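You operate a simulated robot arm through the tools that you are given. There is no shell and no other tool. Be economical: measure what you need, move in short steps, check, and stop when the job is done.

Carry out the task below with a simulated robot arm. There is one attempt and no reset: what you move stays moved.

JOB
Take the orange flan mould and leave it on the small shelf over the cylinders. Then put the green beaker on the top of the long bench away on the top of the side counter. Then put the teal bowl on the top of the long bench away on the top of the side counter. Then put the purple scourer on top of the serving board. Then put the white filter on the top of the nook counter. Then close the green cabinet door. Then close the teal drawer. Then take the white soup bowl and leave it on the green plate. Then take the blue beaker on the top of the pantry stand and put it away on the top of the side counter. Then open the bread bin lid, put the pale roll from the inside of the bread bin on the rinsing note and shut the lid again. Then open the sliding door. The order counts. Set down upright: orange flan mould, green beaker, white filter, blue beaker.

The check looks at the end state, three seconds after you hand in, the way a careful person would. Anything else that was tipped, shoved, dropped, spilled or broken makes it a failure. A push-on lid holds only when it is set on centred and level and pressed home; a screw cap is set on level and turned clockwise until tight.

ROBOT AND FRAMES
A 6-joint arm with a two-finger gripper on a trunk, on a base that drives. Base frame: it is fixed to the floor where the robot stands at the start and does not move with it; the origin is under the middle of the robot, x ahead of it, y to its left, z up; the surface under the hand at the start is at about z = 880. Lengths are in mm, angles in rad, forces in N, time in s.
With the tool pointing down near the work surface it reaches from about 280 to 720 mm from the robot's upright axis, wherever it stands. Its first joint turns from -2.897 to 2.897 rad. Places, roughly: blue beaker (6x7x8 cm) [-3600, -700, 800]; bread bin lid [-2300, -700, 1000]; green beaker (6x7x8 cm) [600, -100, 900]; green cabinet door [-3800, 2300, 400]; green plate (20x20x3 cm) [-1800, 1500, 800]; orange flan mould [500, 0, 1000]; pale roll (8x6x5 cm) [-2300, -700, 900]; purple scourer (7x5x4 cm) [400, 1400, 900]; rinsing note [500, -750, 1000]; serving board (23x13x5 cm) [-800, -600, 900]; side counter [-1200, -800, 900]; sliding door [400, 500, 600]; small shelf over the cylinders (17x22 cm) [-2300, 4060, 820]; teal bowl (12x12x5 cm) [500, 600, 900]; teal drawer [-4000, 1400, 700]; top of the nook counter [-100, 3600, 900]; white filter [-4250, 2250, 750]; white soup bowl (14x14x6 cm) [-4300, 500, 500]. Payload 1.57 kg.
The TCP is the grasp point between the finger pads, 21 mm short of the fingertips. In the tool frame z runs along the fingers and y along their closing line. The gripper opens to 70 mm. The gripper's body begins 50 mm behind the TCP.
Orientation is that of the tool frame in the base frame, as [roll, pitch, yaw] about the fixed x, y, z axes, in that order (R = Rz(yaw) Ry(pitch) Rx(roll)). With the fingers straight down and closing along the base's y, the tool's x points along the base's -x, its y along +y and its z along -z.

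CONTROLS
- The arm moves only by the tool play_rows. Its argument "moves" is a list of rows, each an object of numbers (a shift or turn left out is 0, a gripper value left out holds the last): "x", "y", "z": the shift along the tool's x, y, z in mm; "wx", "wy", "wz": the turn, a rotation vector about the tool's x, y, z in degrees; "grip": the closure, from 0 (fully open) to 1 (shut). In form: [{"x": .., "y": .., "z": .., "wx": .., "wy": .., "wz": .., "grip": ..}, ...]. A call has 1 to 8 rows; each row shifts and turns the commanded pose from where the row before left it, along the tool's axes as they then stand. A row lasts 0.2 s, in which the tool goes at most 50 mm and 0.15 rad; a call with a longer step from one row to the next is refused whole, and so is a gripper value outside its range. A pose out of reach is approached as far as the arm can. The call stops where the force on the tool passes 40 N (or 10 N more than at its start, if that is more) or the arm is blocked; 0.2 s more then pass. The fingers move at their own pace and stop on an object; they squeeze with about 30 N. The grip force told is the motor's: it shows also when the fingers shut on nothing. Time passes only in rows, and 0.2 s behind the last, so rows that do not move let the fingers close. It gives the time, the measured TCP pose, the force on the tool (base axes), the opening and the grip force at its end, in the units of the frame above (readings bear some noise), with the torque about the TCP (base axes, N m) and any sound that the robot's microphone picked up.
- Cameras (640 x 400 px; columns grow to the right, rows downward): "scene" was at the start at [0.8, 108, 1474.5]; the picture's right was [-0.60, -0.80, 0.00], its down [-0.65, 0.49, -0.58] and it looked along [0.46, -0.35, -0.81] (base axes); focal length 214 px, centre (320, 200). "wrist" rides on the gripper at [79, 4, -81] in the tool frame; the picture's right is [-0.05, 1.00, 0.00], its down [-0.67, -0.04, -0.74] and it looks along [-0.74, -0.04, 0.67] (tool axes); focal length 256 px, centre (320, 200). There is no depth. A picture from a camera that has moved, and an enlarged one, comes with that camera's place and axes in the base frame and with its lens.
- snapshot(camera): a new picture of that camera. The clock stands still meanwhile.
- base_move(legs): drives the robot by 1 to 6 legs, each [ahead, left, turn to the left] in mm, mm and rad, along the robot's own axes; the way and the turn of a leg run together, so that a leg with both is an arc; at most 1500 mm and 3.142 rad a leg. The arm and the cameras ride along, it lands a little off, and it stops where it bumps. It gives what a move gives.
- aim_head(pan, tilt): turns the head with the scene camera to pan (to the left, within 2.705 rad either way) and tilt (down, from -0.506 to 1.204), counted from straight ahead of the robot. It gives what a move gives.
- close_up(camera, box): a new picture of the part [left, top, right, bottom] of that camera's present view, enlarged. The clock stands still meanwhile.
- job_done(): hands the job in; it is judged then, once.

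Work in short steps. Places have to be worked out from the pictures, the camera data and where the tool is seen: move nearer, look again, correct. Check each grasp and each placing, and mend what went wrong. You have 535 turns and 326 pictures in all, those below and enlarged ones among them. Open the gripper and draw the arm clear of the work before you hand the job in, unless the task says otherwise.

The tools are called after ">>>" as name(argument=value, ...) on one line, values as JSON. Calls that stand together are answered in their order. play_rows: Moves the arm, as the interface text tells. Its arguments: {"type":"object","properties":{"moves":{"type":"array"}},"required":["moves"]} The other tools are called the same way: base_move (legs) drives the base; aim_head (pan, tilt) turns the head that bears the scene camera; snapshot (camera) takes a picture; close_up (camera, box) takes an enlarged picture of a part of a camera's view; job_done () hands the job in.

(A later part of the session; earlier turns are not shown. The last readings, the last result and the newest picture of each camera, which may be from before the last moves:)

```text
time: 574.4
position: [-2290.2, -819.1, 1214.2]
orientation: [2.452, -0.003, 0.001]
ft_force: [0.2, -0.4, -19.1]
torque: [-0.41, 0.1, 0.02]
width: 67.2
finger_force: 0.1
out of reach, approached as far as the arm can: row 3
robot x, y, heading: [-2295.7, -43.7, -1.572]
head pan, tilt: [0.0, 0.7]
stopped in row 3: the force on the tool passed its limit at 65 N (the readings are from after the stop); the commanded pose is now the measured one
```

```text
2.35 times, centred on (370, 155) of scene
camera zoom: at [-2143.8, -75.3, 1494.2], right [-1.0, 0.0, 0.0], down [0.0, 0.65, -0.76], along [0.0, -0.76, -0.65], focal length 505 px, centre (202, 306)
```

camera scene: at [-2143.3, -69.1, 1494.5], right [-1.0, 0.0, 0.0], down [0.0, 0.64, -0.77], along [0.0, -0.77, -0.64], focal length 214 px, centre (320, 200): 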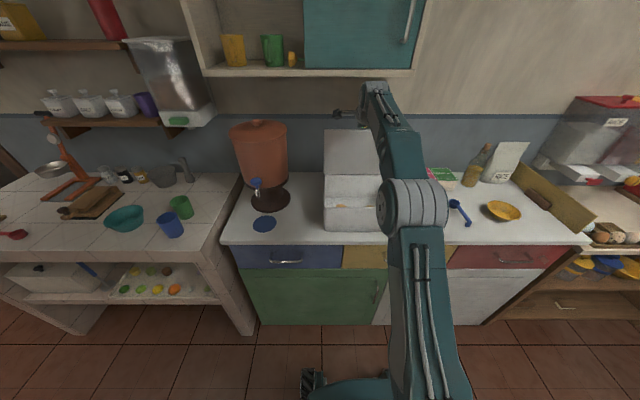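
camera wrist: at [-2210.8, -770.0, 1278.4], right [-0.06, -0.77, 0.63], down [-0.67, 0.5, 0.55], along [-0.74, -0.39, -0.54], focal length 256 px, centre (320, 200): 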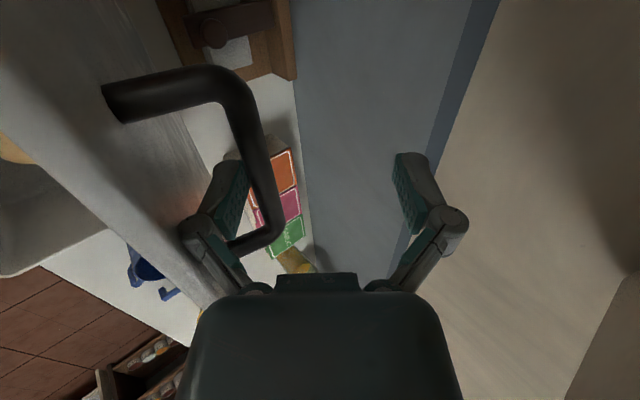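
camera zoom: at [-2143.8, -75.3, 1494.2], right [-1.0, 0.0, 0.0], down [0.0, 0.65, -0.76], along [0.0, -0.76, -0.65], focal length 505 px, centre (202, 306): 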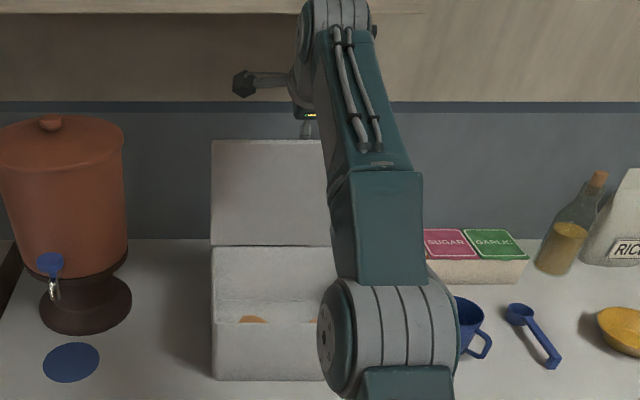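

The wrist neared the wall cabinet and the lid (at ~78°) still leans on the hand. I'll tilt the tool more horizontal to lower the wrist, then push the bar further back.

>>> play_rows(moves=[{"z": 3, "wx": -6}, {"wx": -6}, {"wx": -6}])

>>> snapshot(camera="wrist")

```text
time: 574.8
position: [-2290.9, -810.0, 1213.6]
orientation: [2.373, -0.001, 0.001]
ft_force: [-0.9, 19.1, 6.2]
torque: [3.33, 0.02, -0.01]
width: 70.1
finger_force: 0.3
robot x, y, heading: [-2303.1, -43.1, -1.576]
head pan, tilt: [0.0, 0.7]
stopped in row 2: the force on the tool passed its limit at 50 N (the readings are from after the stop); the commanded pose is now the measured one
```

```text
155 pictures are left
camera wrist: at [-2210.7, -756.6, 1275.3], right [-0.05, -0.72, 0.69], down [-0.67, 0.54, 0.51], along [-0.74, -0.44, -0.51], focal length 256 px, centre (320, 200)
```

wrist: 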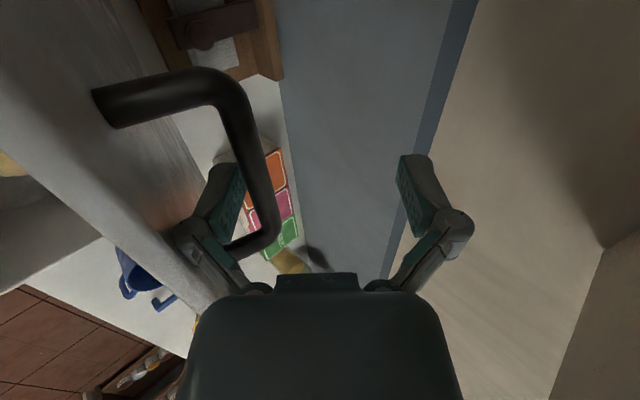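

>>> play_rows(moves=[{"wx": 4, "y": -6, "z": -6}, {"y": -7, "z": -7, "wx": 4}])

>>> snapshot(camera="wrist")

>>> close_up(camera="scene", box=[290, 70, 450, 240])

```text
time: 575.4
position: [-2290.2, -794.9, 1214.6]
orientation: [2.51, -0.002, -0.001]
ft_force: [0.3, -1.1, -0.5]
torque: [-0.05, -0.02, -0.01]
width: 69.0
finger_force: 0.1
robot x, y, heading: [-2300.8, -41.9, -1.57]
head pan, tilt: [0.0, 0.7]
```

```text
154 pictures are left
camera wrist: at [-2210.5, -750.3, 1282.1], right [-0.05, -0.81, 0.59], down [-0.67, 0.47, 0.58], along [-0.74, -0.36, -0.56], focal length 256 px, centre (320, 200)
```

wrist: 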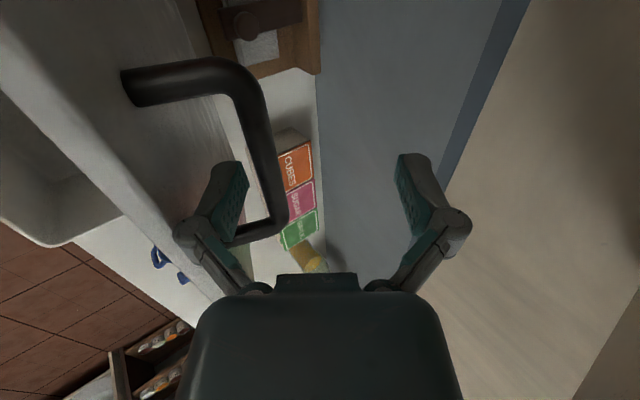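

```text
2.35 times, centred on (370, 155) of scene
camera zoom: at [-2143.7, -73.4, 1494.3], right [-1.0, 0.0, 0.0], down [0.0, 0.65, -0.76], along [0.0, -0.76, -0.65], focal length 505 px, centre (202, 306)
```

zoom: 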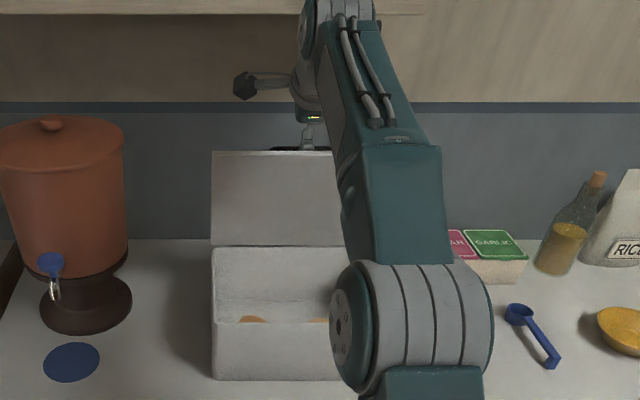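

Forces are nil and the lid holds its angle, so the hinge has friction. I'll bring the lid back to ~50°, where the hand clears the wall cabinet, and withdraw there.

>>> play_rows(moves=[{"y": -19, "z": -7.5, "wx": 4}, {"y": -20, "z": -6, "wx": 4}, {"y": -20, "z": -4, "wx": 4}])

>>> snapshot(camera="wrist")

>>> close_up(camera="scene", box=[290, 70, 450, 240])

```text
time: 576.2
position: [-2290.2, -735.5, 1197.9]
orientation: [2.72, -0.002, -0.001]
ft_force: [-0.4, -0.9, 1.3]
torque: [0.02, -0.03, -0.03]
width: 69.4
finger_force: 0.1
robot x, y, heading: [-2301.9, -44.1, -1.576]
head pan, tilt: [0.0, 0.7]
```

```text
152 pictures are left
camera wrist: at [-2209.7, -705.2, 1273.4], right [-0.05, -0.91, 0.41], down [-0.67, 0.34, 0.66], along [-0.74, -0.24, -0.63], focal length 256 px, centre (320, 200)
```

wrist: 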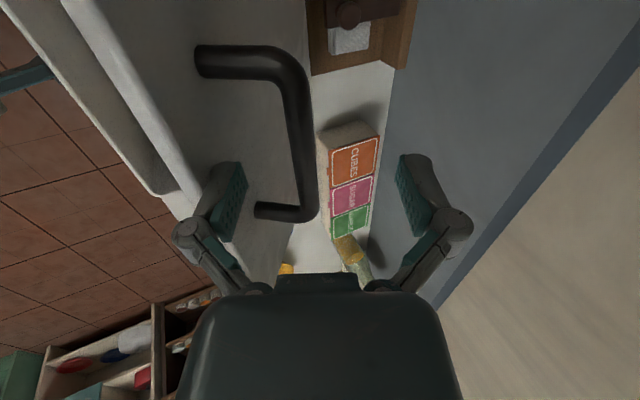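

```text
2.35 times, centred on (370, 155) of scene
camera zoom: at [-2143.8, -72.5, 1494.3], right [-1.0, 0.0, 0.0], down [0.0, 0.65, -0.76], along [0.0, -0.76, -0.65], focal length 505 px, centre (202, 306)
```

zoom: 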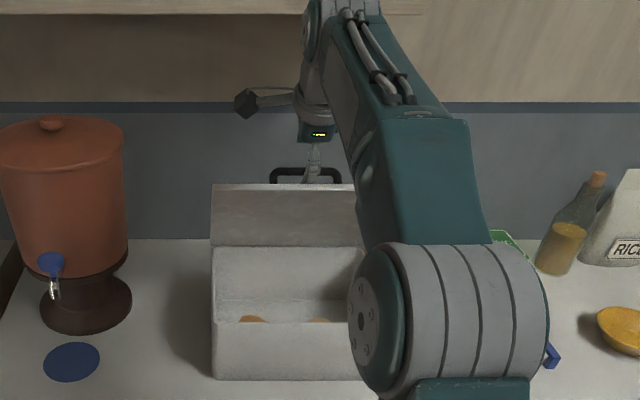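

>>> play_rows(moves=[{"y": 8, "z": -18}, {"y": 14, "z": -32}, {"y": 14, "z": -32}])

>>> play_rows(moves=[{"y": -35, "z": -10, "wx": 8}, {"y": -45, "wx": 8}, {"y": -45, "wx": 8}, {"y": -45, "grip": 1}, {"y": -45, "grip": 1}])

>>> snapshot(camera="scene")

>>> snapshot(camera="wrist")

```text
time: 577.0
position: [-2289.6, -723.4, 1265.7]
orientation: [2.722, -0.002, -0.001]
ft_force: [0.2, -0.1, 1.2]
torque: [-0.01, -0.04, -0.01]
width: 70.0
finger_force: 0.1
out of reach, approached as far as the arm can: row 3
robot x, y, heading: [-2300.6, -41.4, -1.568]
head pan, tilt: [0.0, 0.7]
```

```text
time: 578.2
position: [-2291.3, -509.4, 1242.7]
orientation: [3.138, -0.001, 0.001]
ft_force: [-0.1, 0.5, -1.0]
torque: [0.02, 0.03, -0.01]
width: 0.0
finger_force: 28.5
robot x, y, heading: [-2299.5, -39.9, -1.573]
head pan, tilt: [0.0, 0.7]
```

```text
150 pictures are left
camera scene: at [-2143.8, -71.5, 1494.3], right [-1.0, 0.0, 0.0], down [0.0, 0.65, -0.76], along [0.0, -0.76, -0.65], focal length 214 px, centre (320, 200)
```

scene: 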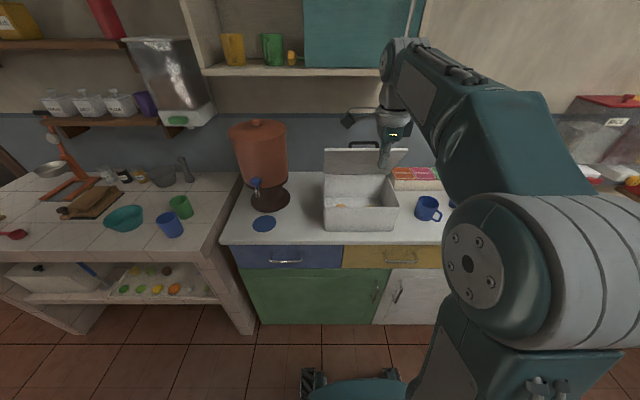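

```text
149 pictures are left
camera wrist: at [-2212.3, -512.2, 1323.3], right [-0.05, -1.0, 0.0], down [-0.67, 0.04, 0.74], along [-0.74, 0.04, -0.67], focal length 256 px, centre (320, 200)
```

wrist: 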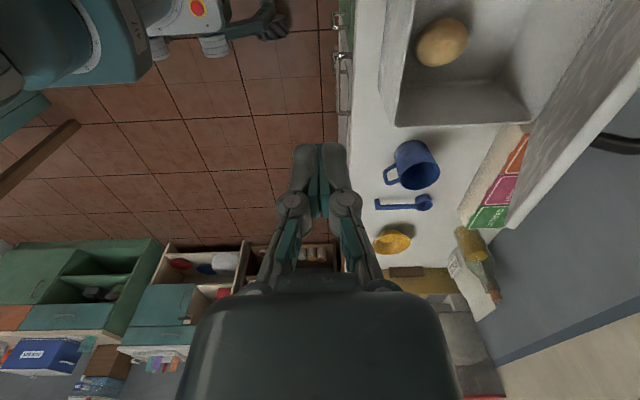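

The lid stays open by itself. Looking inside the bin.

>>> close_up(camera="wrist", box=[340, 0, 640, 160])

>>> close_up(camera="scene", box=[310, 130, 420, 240])

```text
2.13 times, centred on (490, 80) of wrist
camera zoom: at [-2212.3, -512.2, 1323.3], right [-0.05, -1.0, 0.0], down [-0.67, 0.04, 0.74], along [-0.74, 0.04, -0.67], focal length 546 px, centre (-43, 456)
```

zoom: 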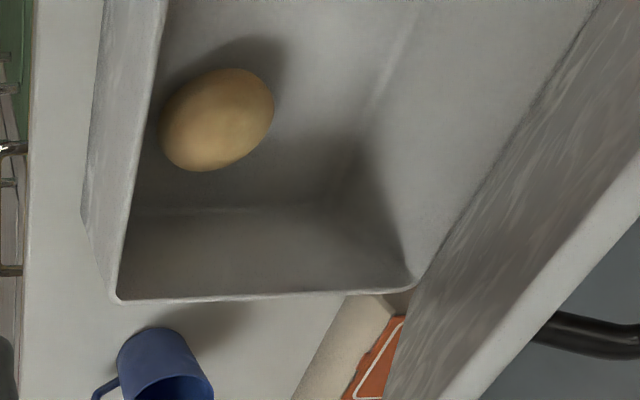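

```text
3.64 times, centred on (365, 185) of scene
camera zoom: at [-2143.8, -71.5, 1494.3], right [-1.0, 0.0, 0.0], down [0.0, 0.65, -0.76], along [0.0, -0.76, -0.65], focal length 780 px, centre (156, 254)
```

zoom: 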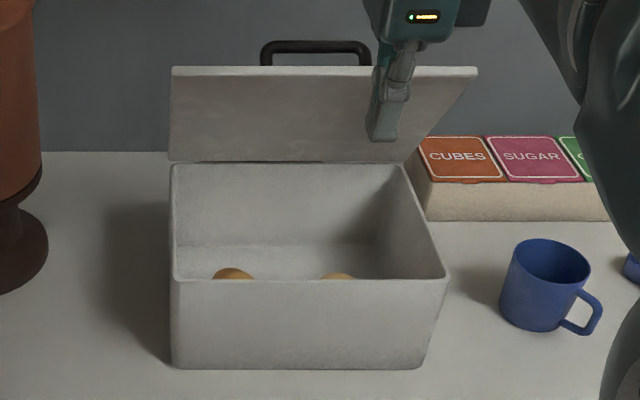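

Two rolls inside; I'll shift the hand to view both.

>>> play_rows(moves=[{"x": 40}, {"x": 45}, {"y": 30}])

>>> snapshot(camera="wrist")

```text
time: 579.0
position: [-2206.8, -539.3, 1243.2]
orientation: [3.136, -0.001, 0.001]
ft_force: [-0.9, 0.4, -0.2]
torque: [-0.05, 0.02, 0.01]
width: 0.0
finger_force: 28.4
robot x, y, heading: [-2300.2, -43.8, -1.574]
head pan, tilt: [0.0, 0.7]
```

```text
146 pictures are left
camera wrist: at [-2128.0, -542.1, 1323.8], right [-0.05, -1.0, 0.01], down [-0.67, 0.04, 0.74], along [-0.74, 0.04, -0.67], focal length 256 px, centre (320, 200)
```

wrist: 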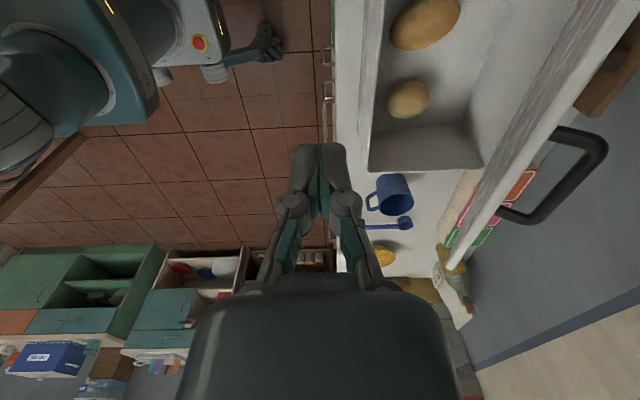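

>>> close_up(camera="wrist", box=[350, 0, 510, 130])

```text
3.08 times, centred on (430, 65) of wrist
camera zoom: at [-2128.0, -542.1, 1323.8], right [-0.05, -1.0, 0.01], down [-0.67, 0.04, 0.74], along [-0.74, 0.04, -0.67], focal length 788 px, centre (-18, 615)
```

zoom: 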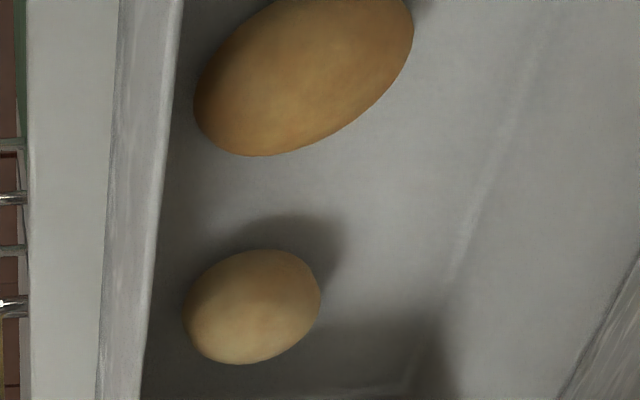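

The pale roll is the smaller, lighter western one at ≈(−2335, −674). First I'll push the lid further open from inside with closed fingers tilted forward.

>>> play_rows(moves=[{"x": -40, "y": -30}, {"x": -40}, {"wx": -8}, {"wx": -8}, {"wx": -8}, {"wx": -8}, {"wx": -8}])

>>> base_move(legs=[[60, 0, 0]])

>>> snapshot(camera="scene")

```text
time: 580.6
position: [-2286.3, -507.0, 1242.1]
orientation: [2.437, -0.002, -0.002]
ft_force: [-0.2, 0.4, -0.4]
torque: [0.01, 0.0, -0.01]
width: 0.0
finger_force: 28.5
robot x, y, heading: [-2300.1, -43.6, -1.577]
head pan, tilt: [0.0, 0.7]
```

```text
time: 581.6
position: [-2285.9, -567.6, 1243.0]
orientation: [2.439, -0.002, -0.001]
ft_force: [-0.2, 0.0, 0.0]
torque: [-0.02, -0.01, 0.02]
width: 0.0
finger_force: 28.6
robot x, y, heading: [-2301.5, -101.1, -1.569]
head pan, tilt: [0.0, 0.7]
```

```text
144 pictures are left
camera scene: at [-2143.8, -131.1, 1494.3], right [-1.0, 0.0, 0.0], down [0.0, 0.64, -0.76], along [0.0, -0.76, -0.64], focal length 214 px, centre (320, 200)
```

scene: 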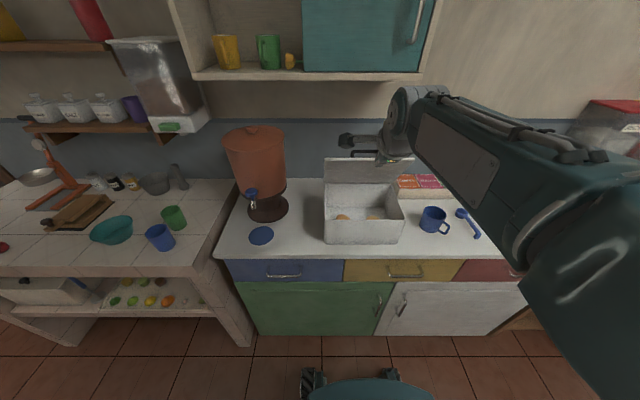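

>>> play_rows(moves=[{"z": 36}, {"z": 35}, {"z": 35}])

>>> play_rows(moves=[{"y": 18.5, "z": 9.1}, {"y": 18.5, "z": 9.1}, {"y": 18.5, "z": 9.1}, {"y": 18.5, "z": 9.1}, {"y": 18.5, "z": 9.1}, {"y": 18.5, "z": 9.1}])

>>> snapshot(camera="wrist")

>>> close_up(camera="scene", box=[290, 80, 450, 260])

```text
time: 582.4
position: [-2284.4, -635.2, 1162.6]
orientation: [2.437, 0.0, 0.001]
ft_force: [0.6, 0.7, 0.7]
torque: [-0.02, 0.02, -0.02]
width: 0.1
finger_force: 28.5
robot x, y, heading: [-2299.8, -99.9, -1.569]
head pan, tilt: [0.0, 0.7]
```

```text
time: 583.8
position: [-2286.3, -758.0, 1192.4]
orientation: [2.438, -0.003, 0.001]
ft_force: [0.4, -0.4, 0.3]
torque: [-0.05, -0.01, 0.0]
width: 0.0
finger_force: 28.6
robot x, y, heading: [-2297.6, -106.5, -1.572]
head pan, tilt: [0.0, 0.7]
```

```text
143 pictures are left
camera wrist: at [-2206.0, -707.8, 1257.2], right [-0.05, -0.76, 0.65], down [-0.67, 0.51, 0.54], along [-0.74, -0.4, -0.54], focal length 256 px, centre (320, 200)
```

wrist: 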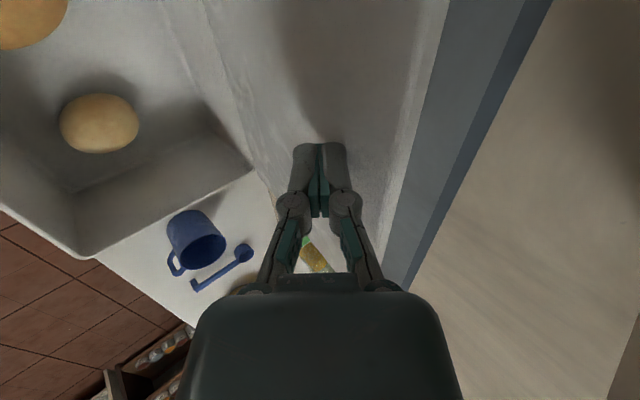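

```text
2.22 times, centred on (370, 170) of scene
camera zoom: at [-2143.9, -132.1, 1494.3], right [-1.0, 0.0, 0.0], down [0.0, 0.65, -0.76], along [0.0, -0.76, -0.65], focal length 477 px, centre (209, 267)
```

zoom: 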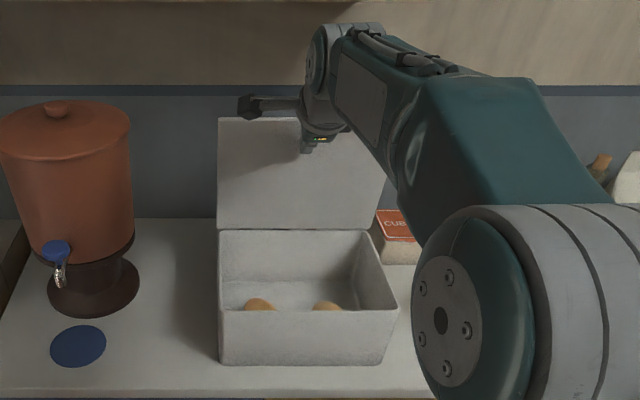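

>>> play_rows(moves=[{"y": 15, "z": 13}, {"y": 15, "z": 13}, {"y": 12, "z": 12}])

>>> play_rows(moves=[{"y": -30, "z": -26}, {"y": -30, "z": -26}, {"y": -30, "z": -26}, {"y": -30, "z": -26}])

>>> close_up(camera="scene", box=[290, 80, 450, 260])

```text
time: 584.6
position: [-2285.0, -803.6, 1191.6]
orientation: [2.452, -0.002, 0.0]
ft_force: [-0.5, 20.4, 3.6]
torque: [0.06, -0.02, 0.01]
width: 0.2
finger_force: 28.7
robot x, y, heading: [-2301.6, -105.7, -1.575]
head pan, tilt: [0.0, 0.7]
stopped in row 3: the force on the tool passed its limit at 56 N (the readings are from after the stop); the commanded pose is now the measured one
```

```text
time: 585.6
position: [-2285.5, -646.3, 1192.3]
orientation: [2.448, 0.0, 0.0]
ft_force: [0.8, -0.2, -0.2]
torque: [0.0, -0.03, 0.0]
width: 0.0
finger_force: 28.6
robot x, y, heading: [-2299.2, -102.9, -1.573]
head pan, tilt: [0.0, 0.7]
```

```text
2.22 times, centred on (370, 170) of scene
camera zoom: at [-2143.8, -131.9, 1494.3], right [-1.0, 0.0, 0.0], down [0.0, 0.64, -0.76], along [0.0, -0.76, -0.64], focal length 477 px, centre (209, 267)
```

zoom: 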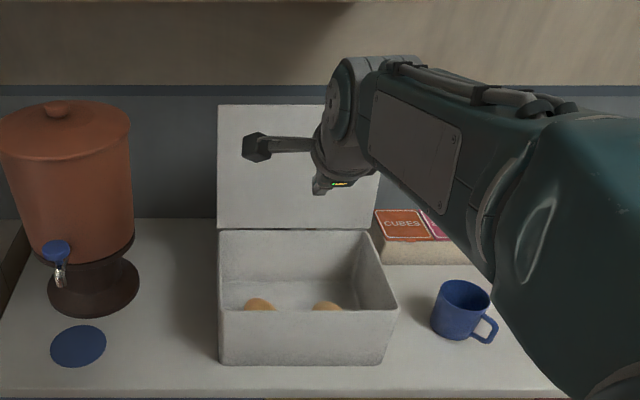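

Lid fully open. Levelling the tool and unwinding the wrist.

>>> play_rows(moves=[{"wx": 8, "y": -30}, {"wx": 8, "y": -30}, {"wx": 8, "y": -30}, {"wx": 8, "y": -30}, {"wx": 8, "grip": 0}, {"wz": -8.5}, {"wz": -8.5}, {"wz": -8.5}])

>>> play_rows(moves=[{"wz": -8.5}, {"wz": -8.5}, {"wz": -8.5}, {"wz": -8.5}, {"wz": -8.5}, {"wz": -8.5}, {"wz": -8.5}, {"wz": -5}])

>>> snapshot(camera="wrist")

```text
time: 587.4
position: [-2285.6, -542.4, 1139.3]
orientation: [-3.137, -0.007, 0.448]
ft_force: [-0.1, 0.4, 0.1]
torque: [-0.02, -0.02, -0.01]
width: 70.1
finger_force: 0.1
robot x, y, heading: [-2300.7, -107.0, -1.569]
head pan, tilt: [0.0, 0.7]
```

```text
time: 589.2
position: [-2286.0, -543.8, 1139.9]
orientation: [3.139, -0.007, 1.573]
ft_force: [-0.3, -0.8, 0.2]
torque: [0.0, 0.01, 0.02]
width: 69.7
finger_force: 0.0
robot x, y, heading: [-2301.0, -106.2, -1.573]
head pan, tilt: [0.0, 0.7]
```

```text
140 pictures are left
camera wrist: at [-2281.0, -464.1, 1221.2], right [1.0, -0.05, 0.0], down [-0.03, -0.67, 0.74], along [-0.04, -0.74, -0.67], focal length 256 px, centre (320, 200)
```

wrist: 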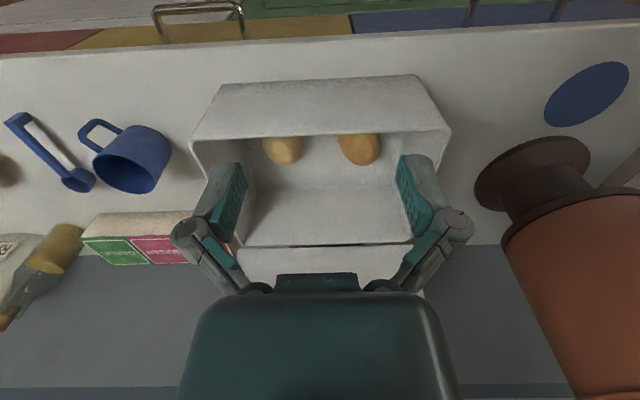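

>>> play_rows(moves=[{"x": -40, "y": -18}, {"x": -45, "y": -17}, {"x": -45, "y": -17}, {"z": 40}, {}])

>>> snapshot(camera="wrist")

```text
time: 590.4
position: [-2337.8, -673.9, 1098.8]
orientation: [3.14, -0.008, 1.57]
ft_force: [1.4, 0.2, 0.8]
torque: [0.01, 0.01, 0.01]
width: 70.1
finger_force: 0.1
robot x, y, heading: [-2299.8, -103.1, -1.571]
head pan, tilt: [0.0, 0.7]
```

```text
139 pictures are left
camera wrist: at [-2333.2, -594.2, 1179.2], right [1.0, -0.05, 0.0], down [-0.04, -0.67, 0.74], along [-0.04, -0.74, -0.67], focal length 256 px, centre (320, 200)
```

wrist: 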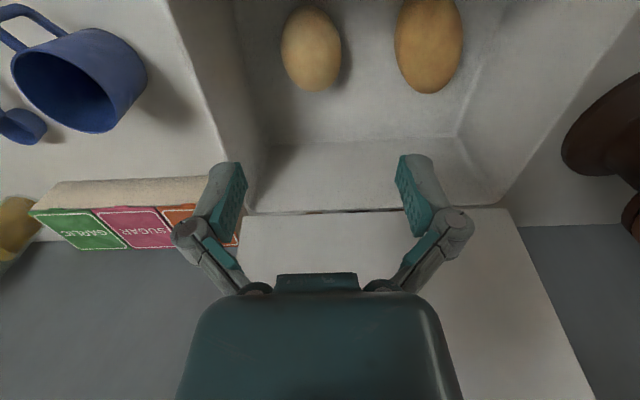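

Centring over the pale roll and descending into the bin.

>>> play_rows(moves=[{"x": 4, "y": -7, "grip": 0.06}, {"z": 40}, {"z": 40}, {"z": 30}])

>>> snapshot(camera="wrist")

```text
time: 591.4
position: [-2345.8, -668.5, 989.0]
orientation: [3.14, -0.006, 1.572]
ft_force: [0.0, -0.6, -0.1]
torque: [-0.02, 0.03, 0.01]
width: 65.7
finger_force: 0.1
robot x, y, heading: [-2298.8, -106.4, -1.568]
head pan, tilt: [0.0, 0.7]
```

```text
138 pictures are left
camera wrist: at [-2340.7, -589.2, 1069.3], right [1.0, -0.05, 0.0], down [-0.04, -0.67, 0.74], along [-0.04, -0.74, -0.67], focal length 256 px, centre (320, 200)
```

wrist: 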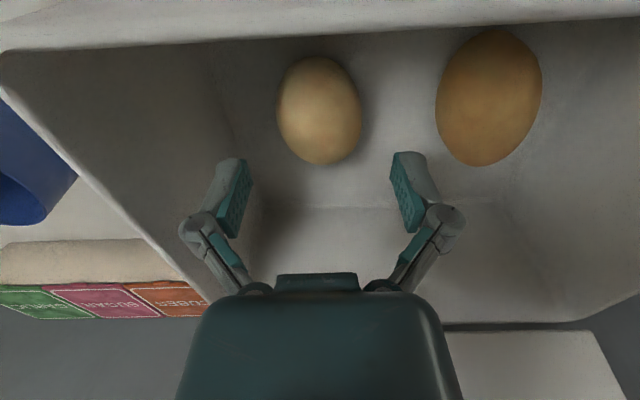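

The wrist camera would hit the bin's front wall at depth, so I'll tilt the tool 20° back (tips toward me), which raises the camera, then go down.

>>> play_rows(moves=[{"wy": 7}, {"wy": 7}, {"wy": 6}, {}])

>>> snapshot(camera="wrist")

>>> close_up(camera="scene", box=[290, 80, 450, 260])

```text
time: 592.4
position: [-2344.1, -668.9, 988.9]
orientation: [3.141, -0.356, 1.573]
ft_force: [0.3, -0.3, 0.7]
torque: [0.02, -0.04, 0.0]
width: 65.7
finger_force: 0.1
robot x, y, heading: [-2301.4, -105.3, -1.574]
head pan, tilt: [0.0, 0.7]
```

```text
137 pictures are left
camera wrist: at [-2340.1, -622.4, 1091.8], right [1.0, -0.05, -0.02], down [-0.04, -0.88, 0.47], along [-0.04, -0.46, -0.88], focal length 256 px, centre (320, 200)
```

wrist: 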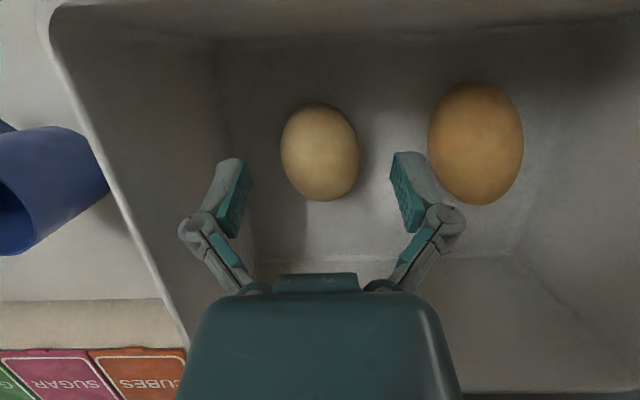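

```text
2.22 times, centred on (370, 170) of scene
camera zoom: at [-2144.2, -133.1, 1494.3], right [-1.0, 0.0, 0.0], down [0.0, 0.65, -0.76], along [0.0, -0.76, -0.65], focal length 477 px, centre (209, 267)
```

zoom: 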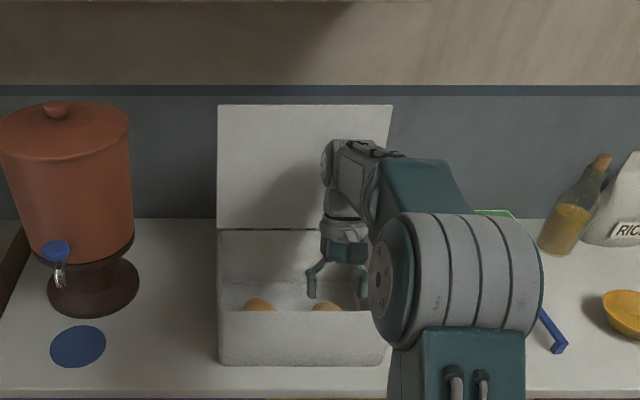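

>>> play_rows(moves=[{"x": -7, "z": 18.7}, {"x": -7, "z": 18.7}, {"x": -3.5, "z": 9.4}, {"x": -2, "z": 5}])

>>> snapshot(camera="wrist")

```text
time: 593.4
position: [-2344.4, -668.4, 932.7]
orientation: [3.141, -0.353, 1.571]
ft_force: [0.1, -0.9, 0.6]
torque: [-0.02, 0.03, 0.03]
width: 65.9
finger_force: 0.0
robot x, y, heading: [-2301.6, -103.0, -1.571]
head pan, tilt: [0.0, 0.7]
```

```text
135 pictures are left
camera wrist: at [-2339.8, -622.5, 1036.6], right [1.0, -0.05, -0.02], down [-0.04, -0.88, 0.47], along [-0.04, -0.47, -0.88], focal length 256 px, centre (320, 200)
```

wrist: 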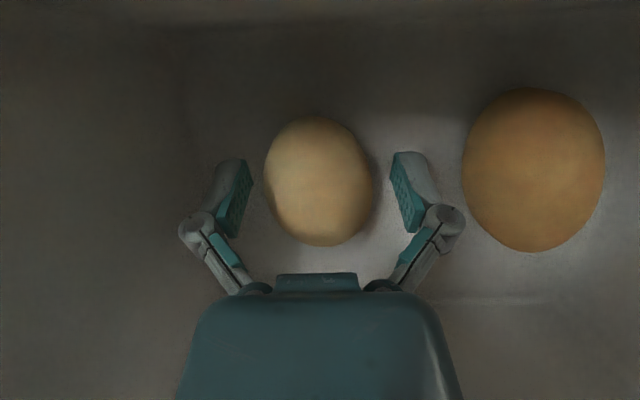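

>>> play_rows(moves=[{"x": -1.7, "z": 4.7}, {"grip": 1}, {"grip": 1}, {"grip": 1}])

>>> play_rows(moves=[{"x": 7, "z": -18.7}, {"x": 10, "z": -28}, {"x": 13, "z": -37}, {"x": 13, "z": -37}, {"x": 13, "z": -37}])

>>> snapshot(camera="wrist")

```text
time: 594.4
position: [-2344.7, -669.2, 930.2]
orientation: [-3.142, -0.355, 1.572]
ft_force: [-1.1, -2.4, 15.8]
torque: [0.0, 0.03, 0.01]
width: 52.1
finger_force: 30.4
robot x, y, heading: [-2304.4, -102.8, -1.574]
head pan, tilt: [0.0, 0.7]
```

```text
time: 595.6
position: [-2344.1, -670.1, 1097.0]
orientation: [-3.141, -0.356, 1.572]
ft_force: [0.5, 1.4, -0.6]
torque: [0.02, 0.01, -0.02]
width: 51.8
finger_force: 29.8
robot x, y, heading: [-2299.6, -98.7, -1.57]
head pan, tilt: [0.0, 0.7]
```

```text
134 pictures are left
camera wrist: at [-2339.2, -624.4, 1200.0], right [1.0, -0.05, -0.02], down [-0.04, -0.88, 0.47], along [-0.04, -0.46, -0.88], focal length 256 px, centre (320, 200)
```

wrist: 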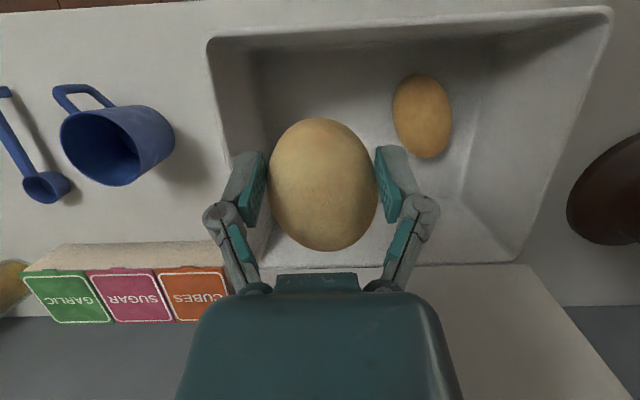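

Roll held. Levelling the tool, retracting and driving to the rinsing note on the right-hand counter.

>>> play_rows(moves=[{"wy": -7, "z": -20}, {"wy": -7, "z": -20}, {"wy": -6, "x": 20}, {"x": 45}, {"x": 45}, {"x": 40}])

>>> base_move(legs=[[-260, 0, 0], [0, 0, 1.571], [1150, 0, 0], [1050, 0, 0]])

```text
time: 597.0
position: [-2344.3, -531.9, 1136.0]
orientation: [3.14, -0.007, 1.573]
ft_force: [-0.1, -0.3, -0.9]
torque: [0.05, -0.01, 0.01]
width: 51.8
finger_force: 30.3
robot x, y, heading: [-2299.9, -104.8, -1.57]
head pan, tilt: [0.0, 0.7]
```

```text
time: 613.2
position: [329.5, 156.9, 1135.9]
orientation: [3.14, -0.006, -3.12]
ft_force: [-0.3, -0.7, -0.7]
torque: [-0.01, 0.02, 0.0]
width: 50.8
finger_force: 30.0
robot x, y, heading: [-100.3, 192.1, 0.018]
head pan, tilt: [0.0, 0.7]
```

>>> base_move(legs=[[0, 0, -0.018], [0, -860, 0]])

>>> aim_head(pan=-0.3, tilt=0.8)

>>> snapshot(camera="scene")

>>> snapshot(camera="wrist")

```text
time: 618.0
position: [327.3, -707.9, 1136.0]
orientation: [-3.141, -0.008, 3.138]
ft_force: [-0.2, 0.5, -0.7]
torque: [-0.05, 0.01, 0.01]
width: 50.5
finger_force: 29.8
robot x, y, heading: [-101.7, -664.9, -0.006]
head pan, tilt: [0.0, 0.7]
```

```text
time: 618.9
position: [326.6, -709.8, 1136.6]
orientation: [3.14, -0.008, 3.139]
ft_force: [-0.5, -0.3, -0.5]
torque: [0.01, 0.05, -0.04]
width: 50.6
finger_force: 30.0
robot x, y, heading: [-105.3, -665.3, -0.002]
head pan, tilt: [-0.3, 0.799]
```

```text
133 pictures are left
camera scene: at [-81.5, -536.1, 1486.1], right [-0.3, -0.95, 0.0], down [-0.68, 0.21, -0.7], along [0.66, -0.21, -0.72], focal length 214 px, centre (320, 200)
```

scene: 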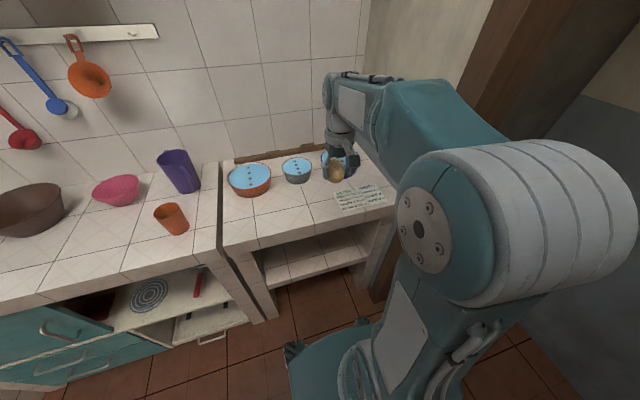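

```text
132 pictures are left
camera wrist: at [248.5, -704.5, 1218.1], right [0.06, 1.0, 0.0], down [0.67, -0.04, 0.74], along [0.74, -0.04, -0.67], focal length 256 px, centre (320, 200)
```

wrist: 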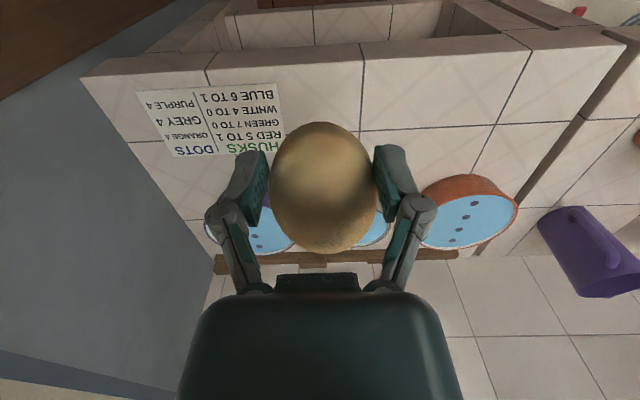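

Note centre ≈(438, −868). Moving above it and lowering the roll.

>>> play_rows(moves=[{"x": -28, "y": -39}, {"x": -28, "y": -39}, {"x": -28, "y": -39}, {"x": -28, "y": -39}, {"z": 45}, {"z": 45}, {"z": 45}])

>>> snapshot(camera="wrist")

>>> snapshot(camera="scene")

```text
time: 620.5
position: [437.5, -868.2, 1002.1]
orientation: [3.14, -0.006, 3.138]
ft_force: [-0.8, -0.8, -0.4]
torque: [-0.02, 0.0, -0.02]
width: 50.3
finger_force: 30.1
robot x, y, heading: [-99.2, -663.1, -0.007]
head pan, tilt: [-0.3, 0.799]
```

```text
131 pictures are left
camera wrist: at [358.8, -862.6, 1083.1], right [0.06, 1.0, 0.0], down [0.67, -0.04, 0.74], along [0.74, -0.04, -0.67], focal length 256 px, centre (320, 200)
```

wrist: 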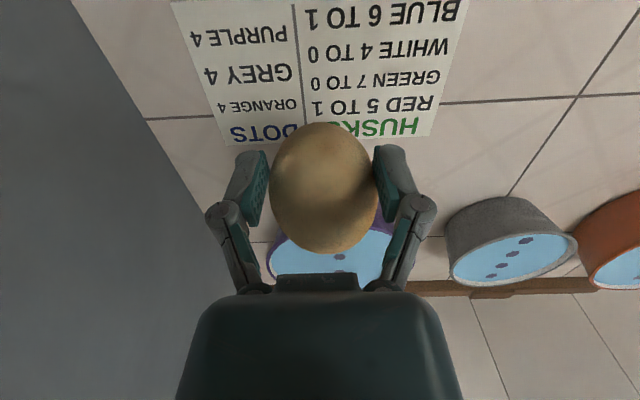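

```text
130 pictures are left
camera scene: at [-80.8, -537.4, 1486.2], right [-0.3, -0.95, 0.0], down [-0.68, 0.22, -0.7], along [0.66, -0.21, -0.72], focal length 214 px, centre (320, 200)
```

scene: 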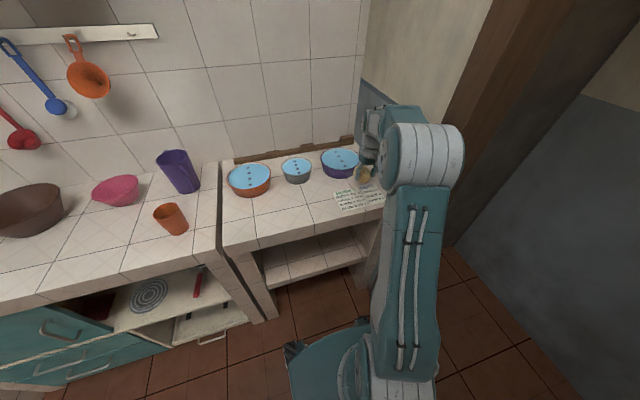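

>>> play_rows(moves=[{"z": 40}, {"z": 35}, {"z": 6}, {"z": 4}, {"z": 4}, {"z": 3}])

>>> play_rows(moves=[{"z": 3}, {"z": 3}, {"z": 2}, {"z": 2}])

```text
time: 621.9
position: [436.6, -866.1, 908.0]
orientation: [3.139, -0.01, 3.138]
ft_force: [-0.2, 0.4, -0.5]
torque: [-0.03, 0.01, -0.05]
width: 0.0
finger_force: 28.5
robot x, y, heading: [-102.7, -667.0, -0.002]
head pan, tilt: [-0.3, 0.799]
```

```text
time: 622.9
position: [437.3, -867.1, 902.3]
orientation: [-3.141, -0.001, 3.136]
ft_force: [0.3, -1.4, 26.3]
torque: [-0.04, 0.0, -0.02]
width: 6.1
finger_force: 28.6
robot x, y, heading: [-104.3, -666.4, -0.002]
head pan, tilt: [-0.3, 0.799]
```

The fingers shut — the roll slipped out. Raising carefully to look.

>>> play_rows(moves=[{"z": -15}, {"z": -30}, {"z": -40}])

>>> snapshot(camera="wrist")

>>> close_up(camera="scene", box=[210, 130, 410, 240])

```text
time: 623.6
position: [439.3, -865.6, 984.5]
orientation: [3.138, -0.006, 3.139]
ft_force: [0.0, -0.2, 1.0]
torque: [0.01, 0.0, 0.0]
width: 0.2
finger_force: 28.8
robot x, y, heading: [-102.0, -665.6, -0.002]
head pan, tilt: [-0.3, 0.799]
```

```text
129 pictures are left
camera wrist: at [360.9, -860.7, 1065.4], right [0.06, 1.0, 0.0], down [0.67, -0.04, 0.74], along [0.74, -0.04, -0.67], focal length 256 px, centre (320, 200)
```

wrist: 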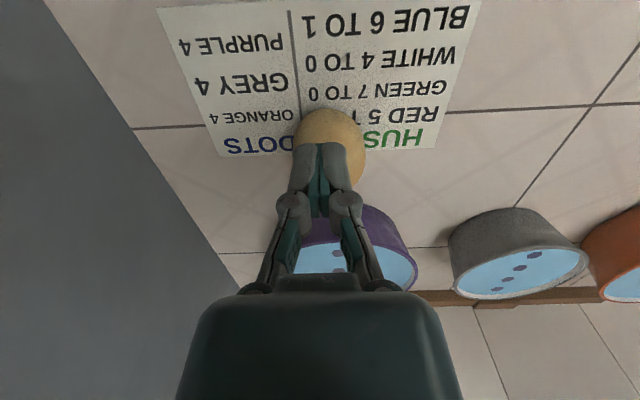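

```text
3.20 times, centred on (310, 185) of scene
camera zoom: at [-80.7, -537.3, 1486.2], right [-0.3, -0.95, 0.0], down [-0.68, 0.22, -0.7], along [0.66, -0.21, -0.72], focal length 686 px, centre (352, 248)
```

zoom: 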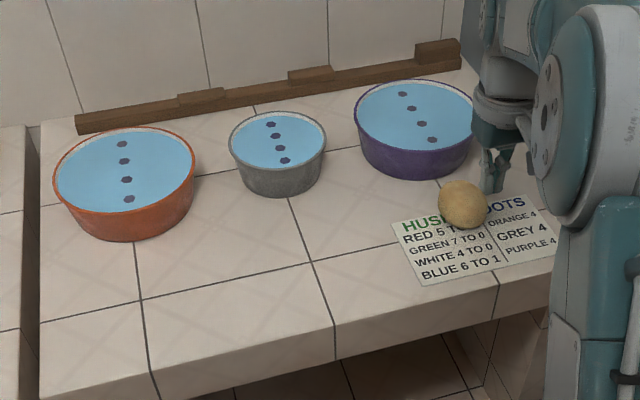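

The roll landed on the note's far edge. I'll get a clear view and regrasp it to centre it.

>>> play_rows(moves=[{"x": 40, "grip": 0}, {"z": -30}])

>>> snapshot(camera="wrist")

```text
time: 624.2
position: [398.7, -866.5, 1013.9]
orientation: [3.139, -0.006, 3.137]
ft_force: [0.4, 0.2, -0.9]
torque: [0.03, 0.01, -0.05]
width: 69.8
finger_force: 0.1
robot x, y, heading: [-100.3, -659.4, -0.006]
head pan, tilt: [-0.3, 0.799]
```

```text
127 pictures are left
camera wrist: at [321.0, -861.7, 1095.8], right [0.06, 1.0, 0.0], down [0.67, -0.04, 0.74], along [0.74, -0.04, -0.67], focal length 256 px, centre (320, 200)
```

wrist: 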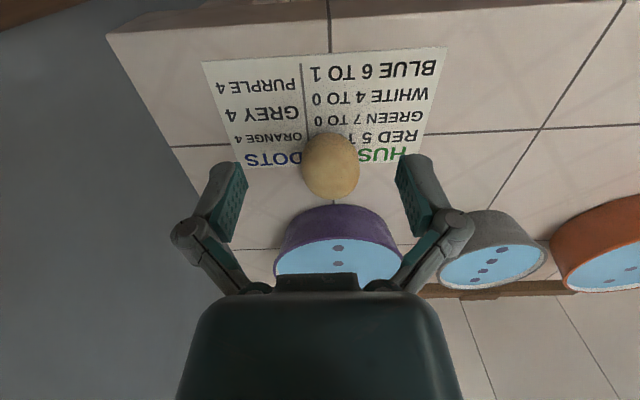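

>>> play_rows(moves=[{"x": -40, "y": 3}, {"x": -41, "y": 3}, {"z": 40}, {"z": 40}, {"z": 28}])

>>> snapshot(camera="wrist")

```text
time: 625.5
position: [476.6, -862.9, 904.3]
orientation: [3.139, -0.008, 3.139]
ft_force: [0.7, -0.7, -0.3]
torque: [0.02, -0.01, 0.0]
width: 70.0
finger_force: 0.0
robot x, y, heading: [-101.1, -666.7, -0.005]
head pan, tilt: [-0.3, 0.799]
```

```text
126 pictures are left
camera wrist: at [399.2, -857.9, 985.9], right [0.06, 1.0, 0.0], down [0.67, -0.04, 0.74], along [0.74, -0.04, -0.67], focal length 256 px, centre (320, 200)
```

wrist: 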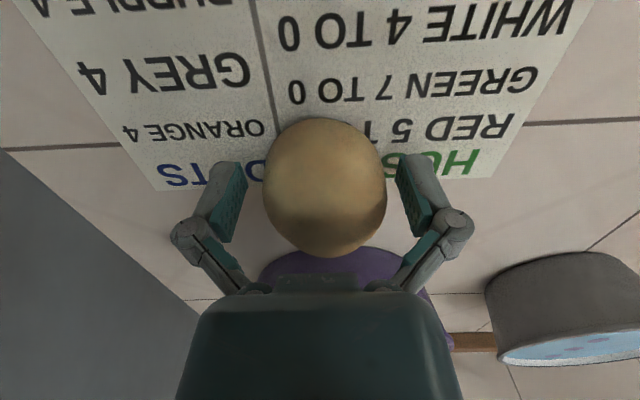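

Good alignment; grip, lift 12 mm, shift 40 mm back, set down.

>>> play_rows(moves=[{"grip": 1}, {"grip": 1}, {"grip": 1}, {"z": -12}, {"x": 20}, {"x": 20}])

>>> play_rows(moves=[{"z": 5}, {"z": 3}, {"z": 2}, {"z": 2}])

>>> snapshot(camera="wrist")

```text
time: 626.9
position: [436.9, -861.0, 917.5]
orientation: [3.139, -0.007, 3.138]
ft_force: [-0.2, 0.0, -1.1]
torque: [-0.01, 0.0, 0.01]
width: 55.4
finger_force: 30.3
robot x, y, heading: [-101.5, -662.6, -0.003]
head pan, tilt: [-0.3, 0.799]
```

```text
time: 627.9
position: [438.0, -860.8, 905.4]
orientation: [3.138, -0.005, 3.139]
ft_force: [-1.1, -0.7, 1.4]
torque: [-0.02, 0.0, 0.05]
width: 55.4
finger_force: 30.0
robot x, y, heading: [-99.2, -664.7, -0.009]
head pan, tilt: [-0.3, 0.799]
```

```text
125 pictures are left
camera wrist: at [359.8, -855.9, 987.1], right [0.06, 1.0, 0.0], down [0.67, -0.04, 0.74], along [0.74, -0.04, -0.67], focal length 256 px, centre (320, 200)
```

wrist: 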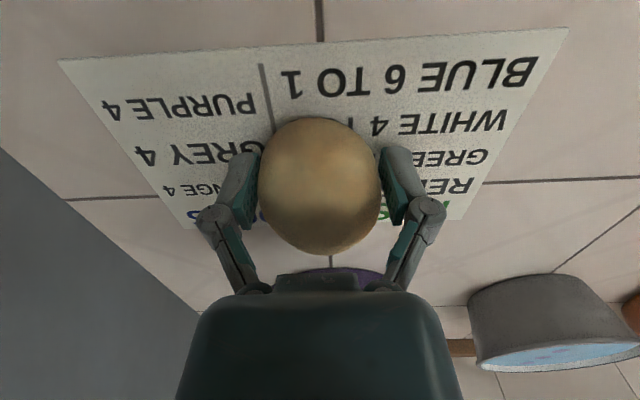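

Now release and rise.

>>> play_rows(moves=[{"grip": 0}, {"grip": 0}, {"grip": 0}, {"z": -20}, {"z": -40}, {"z": -45}])

>>> snapshot(camera="wrist")

```text
time: 629.2
position: [441.4, -858.5, 1010.7]
orientation: [3.139, -0.008, 3.137]
ft_force: [-0.8, 0.2, 0.0]
torque: [-0.01, 0.04, -0.02]
width: 70.1
finger_force: 0.2
robot x, y, heading: [-101.8, -664.8, -0.006]
head pan, tilt: [-0.3, 0.799]
```

```text
124 pictures are left
camera wrist: at [364.4, -855.0, 1092.7], right [0.06, 1.0, 0.0], down [0.67, -0.04, 0.74], along [0.74, -0.04, -0.67], focal length 256 px, centre (320, 200)
```

wrist: 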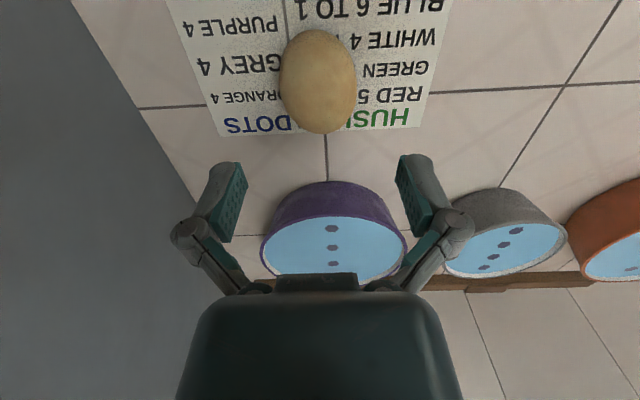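

Roll sits centred on the note. Driving back to the bread bin to shut its lid.

>>> play_rows(moves=[{"x": 30, "z": -30, "y": 20}, {"x": 30, "z": -30, "y": 20}, {"x": 30, "z": -30, "y": 20}, {"y": 45, "x": 20}, {"y": 45}])

>>> base_move(legs=[[0, 820, 0], [-1100, 0, 0], [-1080, 0, 0], [0, 0, -1.571]])

```text
time: 630.5
position: [329.0, -709.6, 1104.0]
orientation: [3.139, -0.006, 3.14]
ft_force: [0.0, -0.2, -0.1]
torque: [-0.05, 0.01, 0.01]
width: 70.2
finger_force: 0.1
robot x, y, heading: [-101.0, -665.4, -0.008]
head pan, tilt: [-0.3, 0.799]
```

```text
time: 649.1
position: [-2348.5, -256.1, 1104.3]
orientation: [3.141, -0.006, 1.576]
ft_force: [-0.7, 0.3, -0.3]
torque: [-0.01, 0.0, 0.0]
width: 70.3
finger_force: 0.0
robot x, y, heading: [-2303.8, 176.7, -1.569]
head pan, tilt: [-0.3, 0.799]
```

>>> play_rows(moves=[{"z": -45, "grip": 1}, {"z": -45}, {"z": -45}, {"z": -45}, {"z": -40}])

>>> play_rows(moves=[{"wy": -8}, {"wy": -8}, {"wy": -8}, {"wy": -8}, {"wy": -8}, {"wy": -5}])

>>> base_move(legs=[[0, 150, 0], [270, 0, 0]])

>>> aim_head(pan=0, tilt=0.5)

>>> snapshot(camera="scene")

>>> snapshot(camera="wrist")

```text
time: 650.3
position: [-2349.8, -258.5, 1324.2]
orientation: [3.141, -0.006, 1.577]
ft_force: [0.2, 0.3, 0.0]
torque: [0.06, 0.0, -0.05]
width: 0.0
finger_force: 28.7
robot x, y, heading: [-2305.0, 175.2, -1.567]
head pan, tilt: [-0.3, 0.799]
```

```text
time: 651.7
position: [-2348.3, -257.9, 1323.7]
orientation: [3.139, 0.781, 1.575]
ft_force: [0.6, -1.0, 0.2]
torque: [0.01, -0.03, 0.01]
width: 0.1
finger_force: 29.3
robot x, y, heading: [-2306.2, 177.2, -1.566]
head pan, tilt: [-0.3, 0.799]
```

```text
time: 654.5
position: [-2198.4, -526.6, 1324.2]
orientation: [3.138, 0.781, 1.577]
ft_force: [-0.6, 0.9, -0.7]
torque: [0.01, 0.02, -0.02]
width: 0.0
finger_force: 28.1
robot x, y, heading: [-2159.4, -97.5, -1.567]
head pan, tilt: [-0.3, 0.799]
```

```text
time: 655.4
position: [-2195.8, -527.1, 1323.7]
orientation: [3.139, 0.777, 1.578]
ft_force: [-0.2, 0.0, 0.2]
torque: [0.01, -0.01, -0.01]
width: 0.0
finger_force: 28.5
robot x, y, heading: [-2150.7, -93.8, -1.567]
head pan, tilt: [0.0, 0.499]
```

```text
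123 pictures are left
camera scene: at [-1998.7, -128.2, 1512.0], right [-1.0, -0.01, 0.0], down [0.0, 0.48, -0.88], along [0.01, -0.88, -0.48], focal length 214 px, centre (320, 200)
```

scene: 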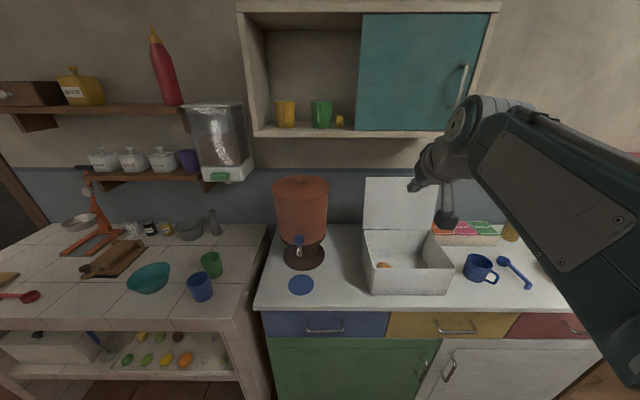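

```text
122 pictures are left
camera wrist: at [-2191.9, -413.5, 1325.6], right [1.0, -0.03, 0.04], down [-0.04, 0.05, 1.0], along [-0.03, -1.0, 0.05], focal length 256 px, centre (320, 200)
```

wrist: 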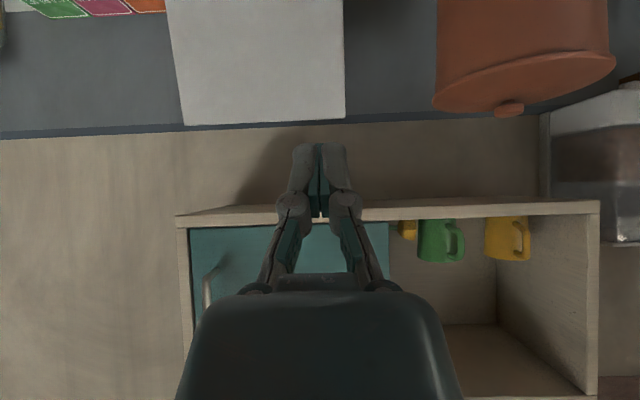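

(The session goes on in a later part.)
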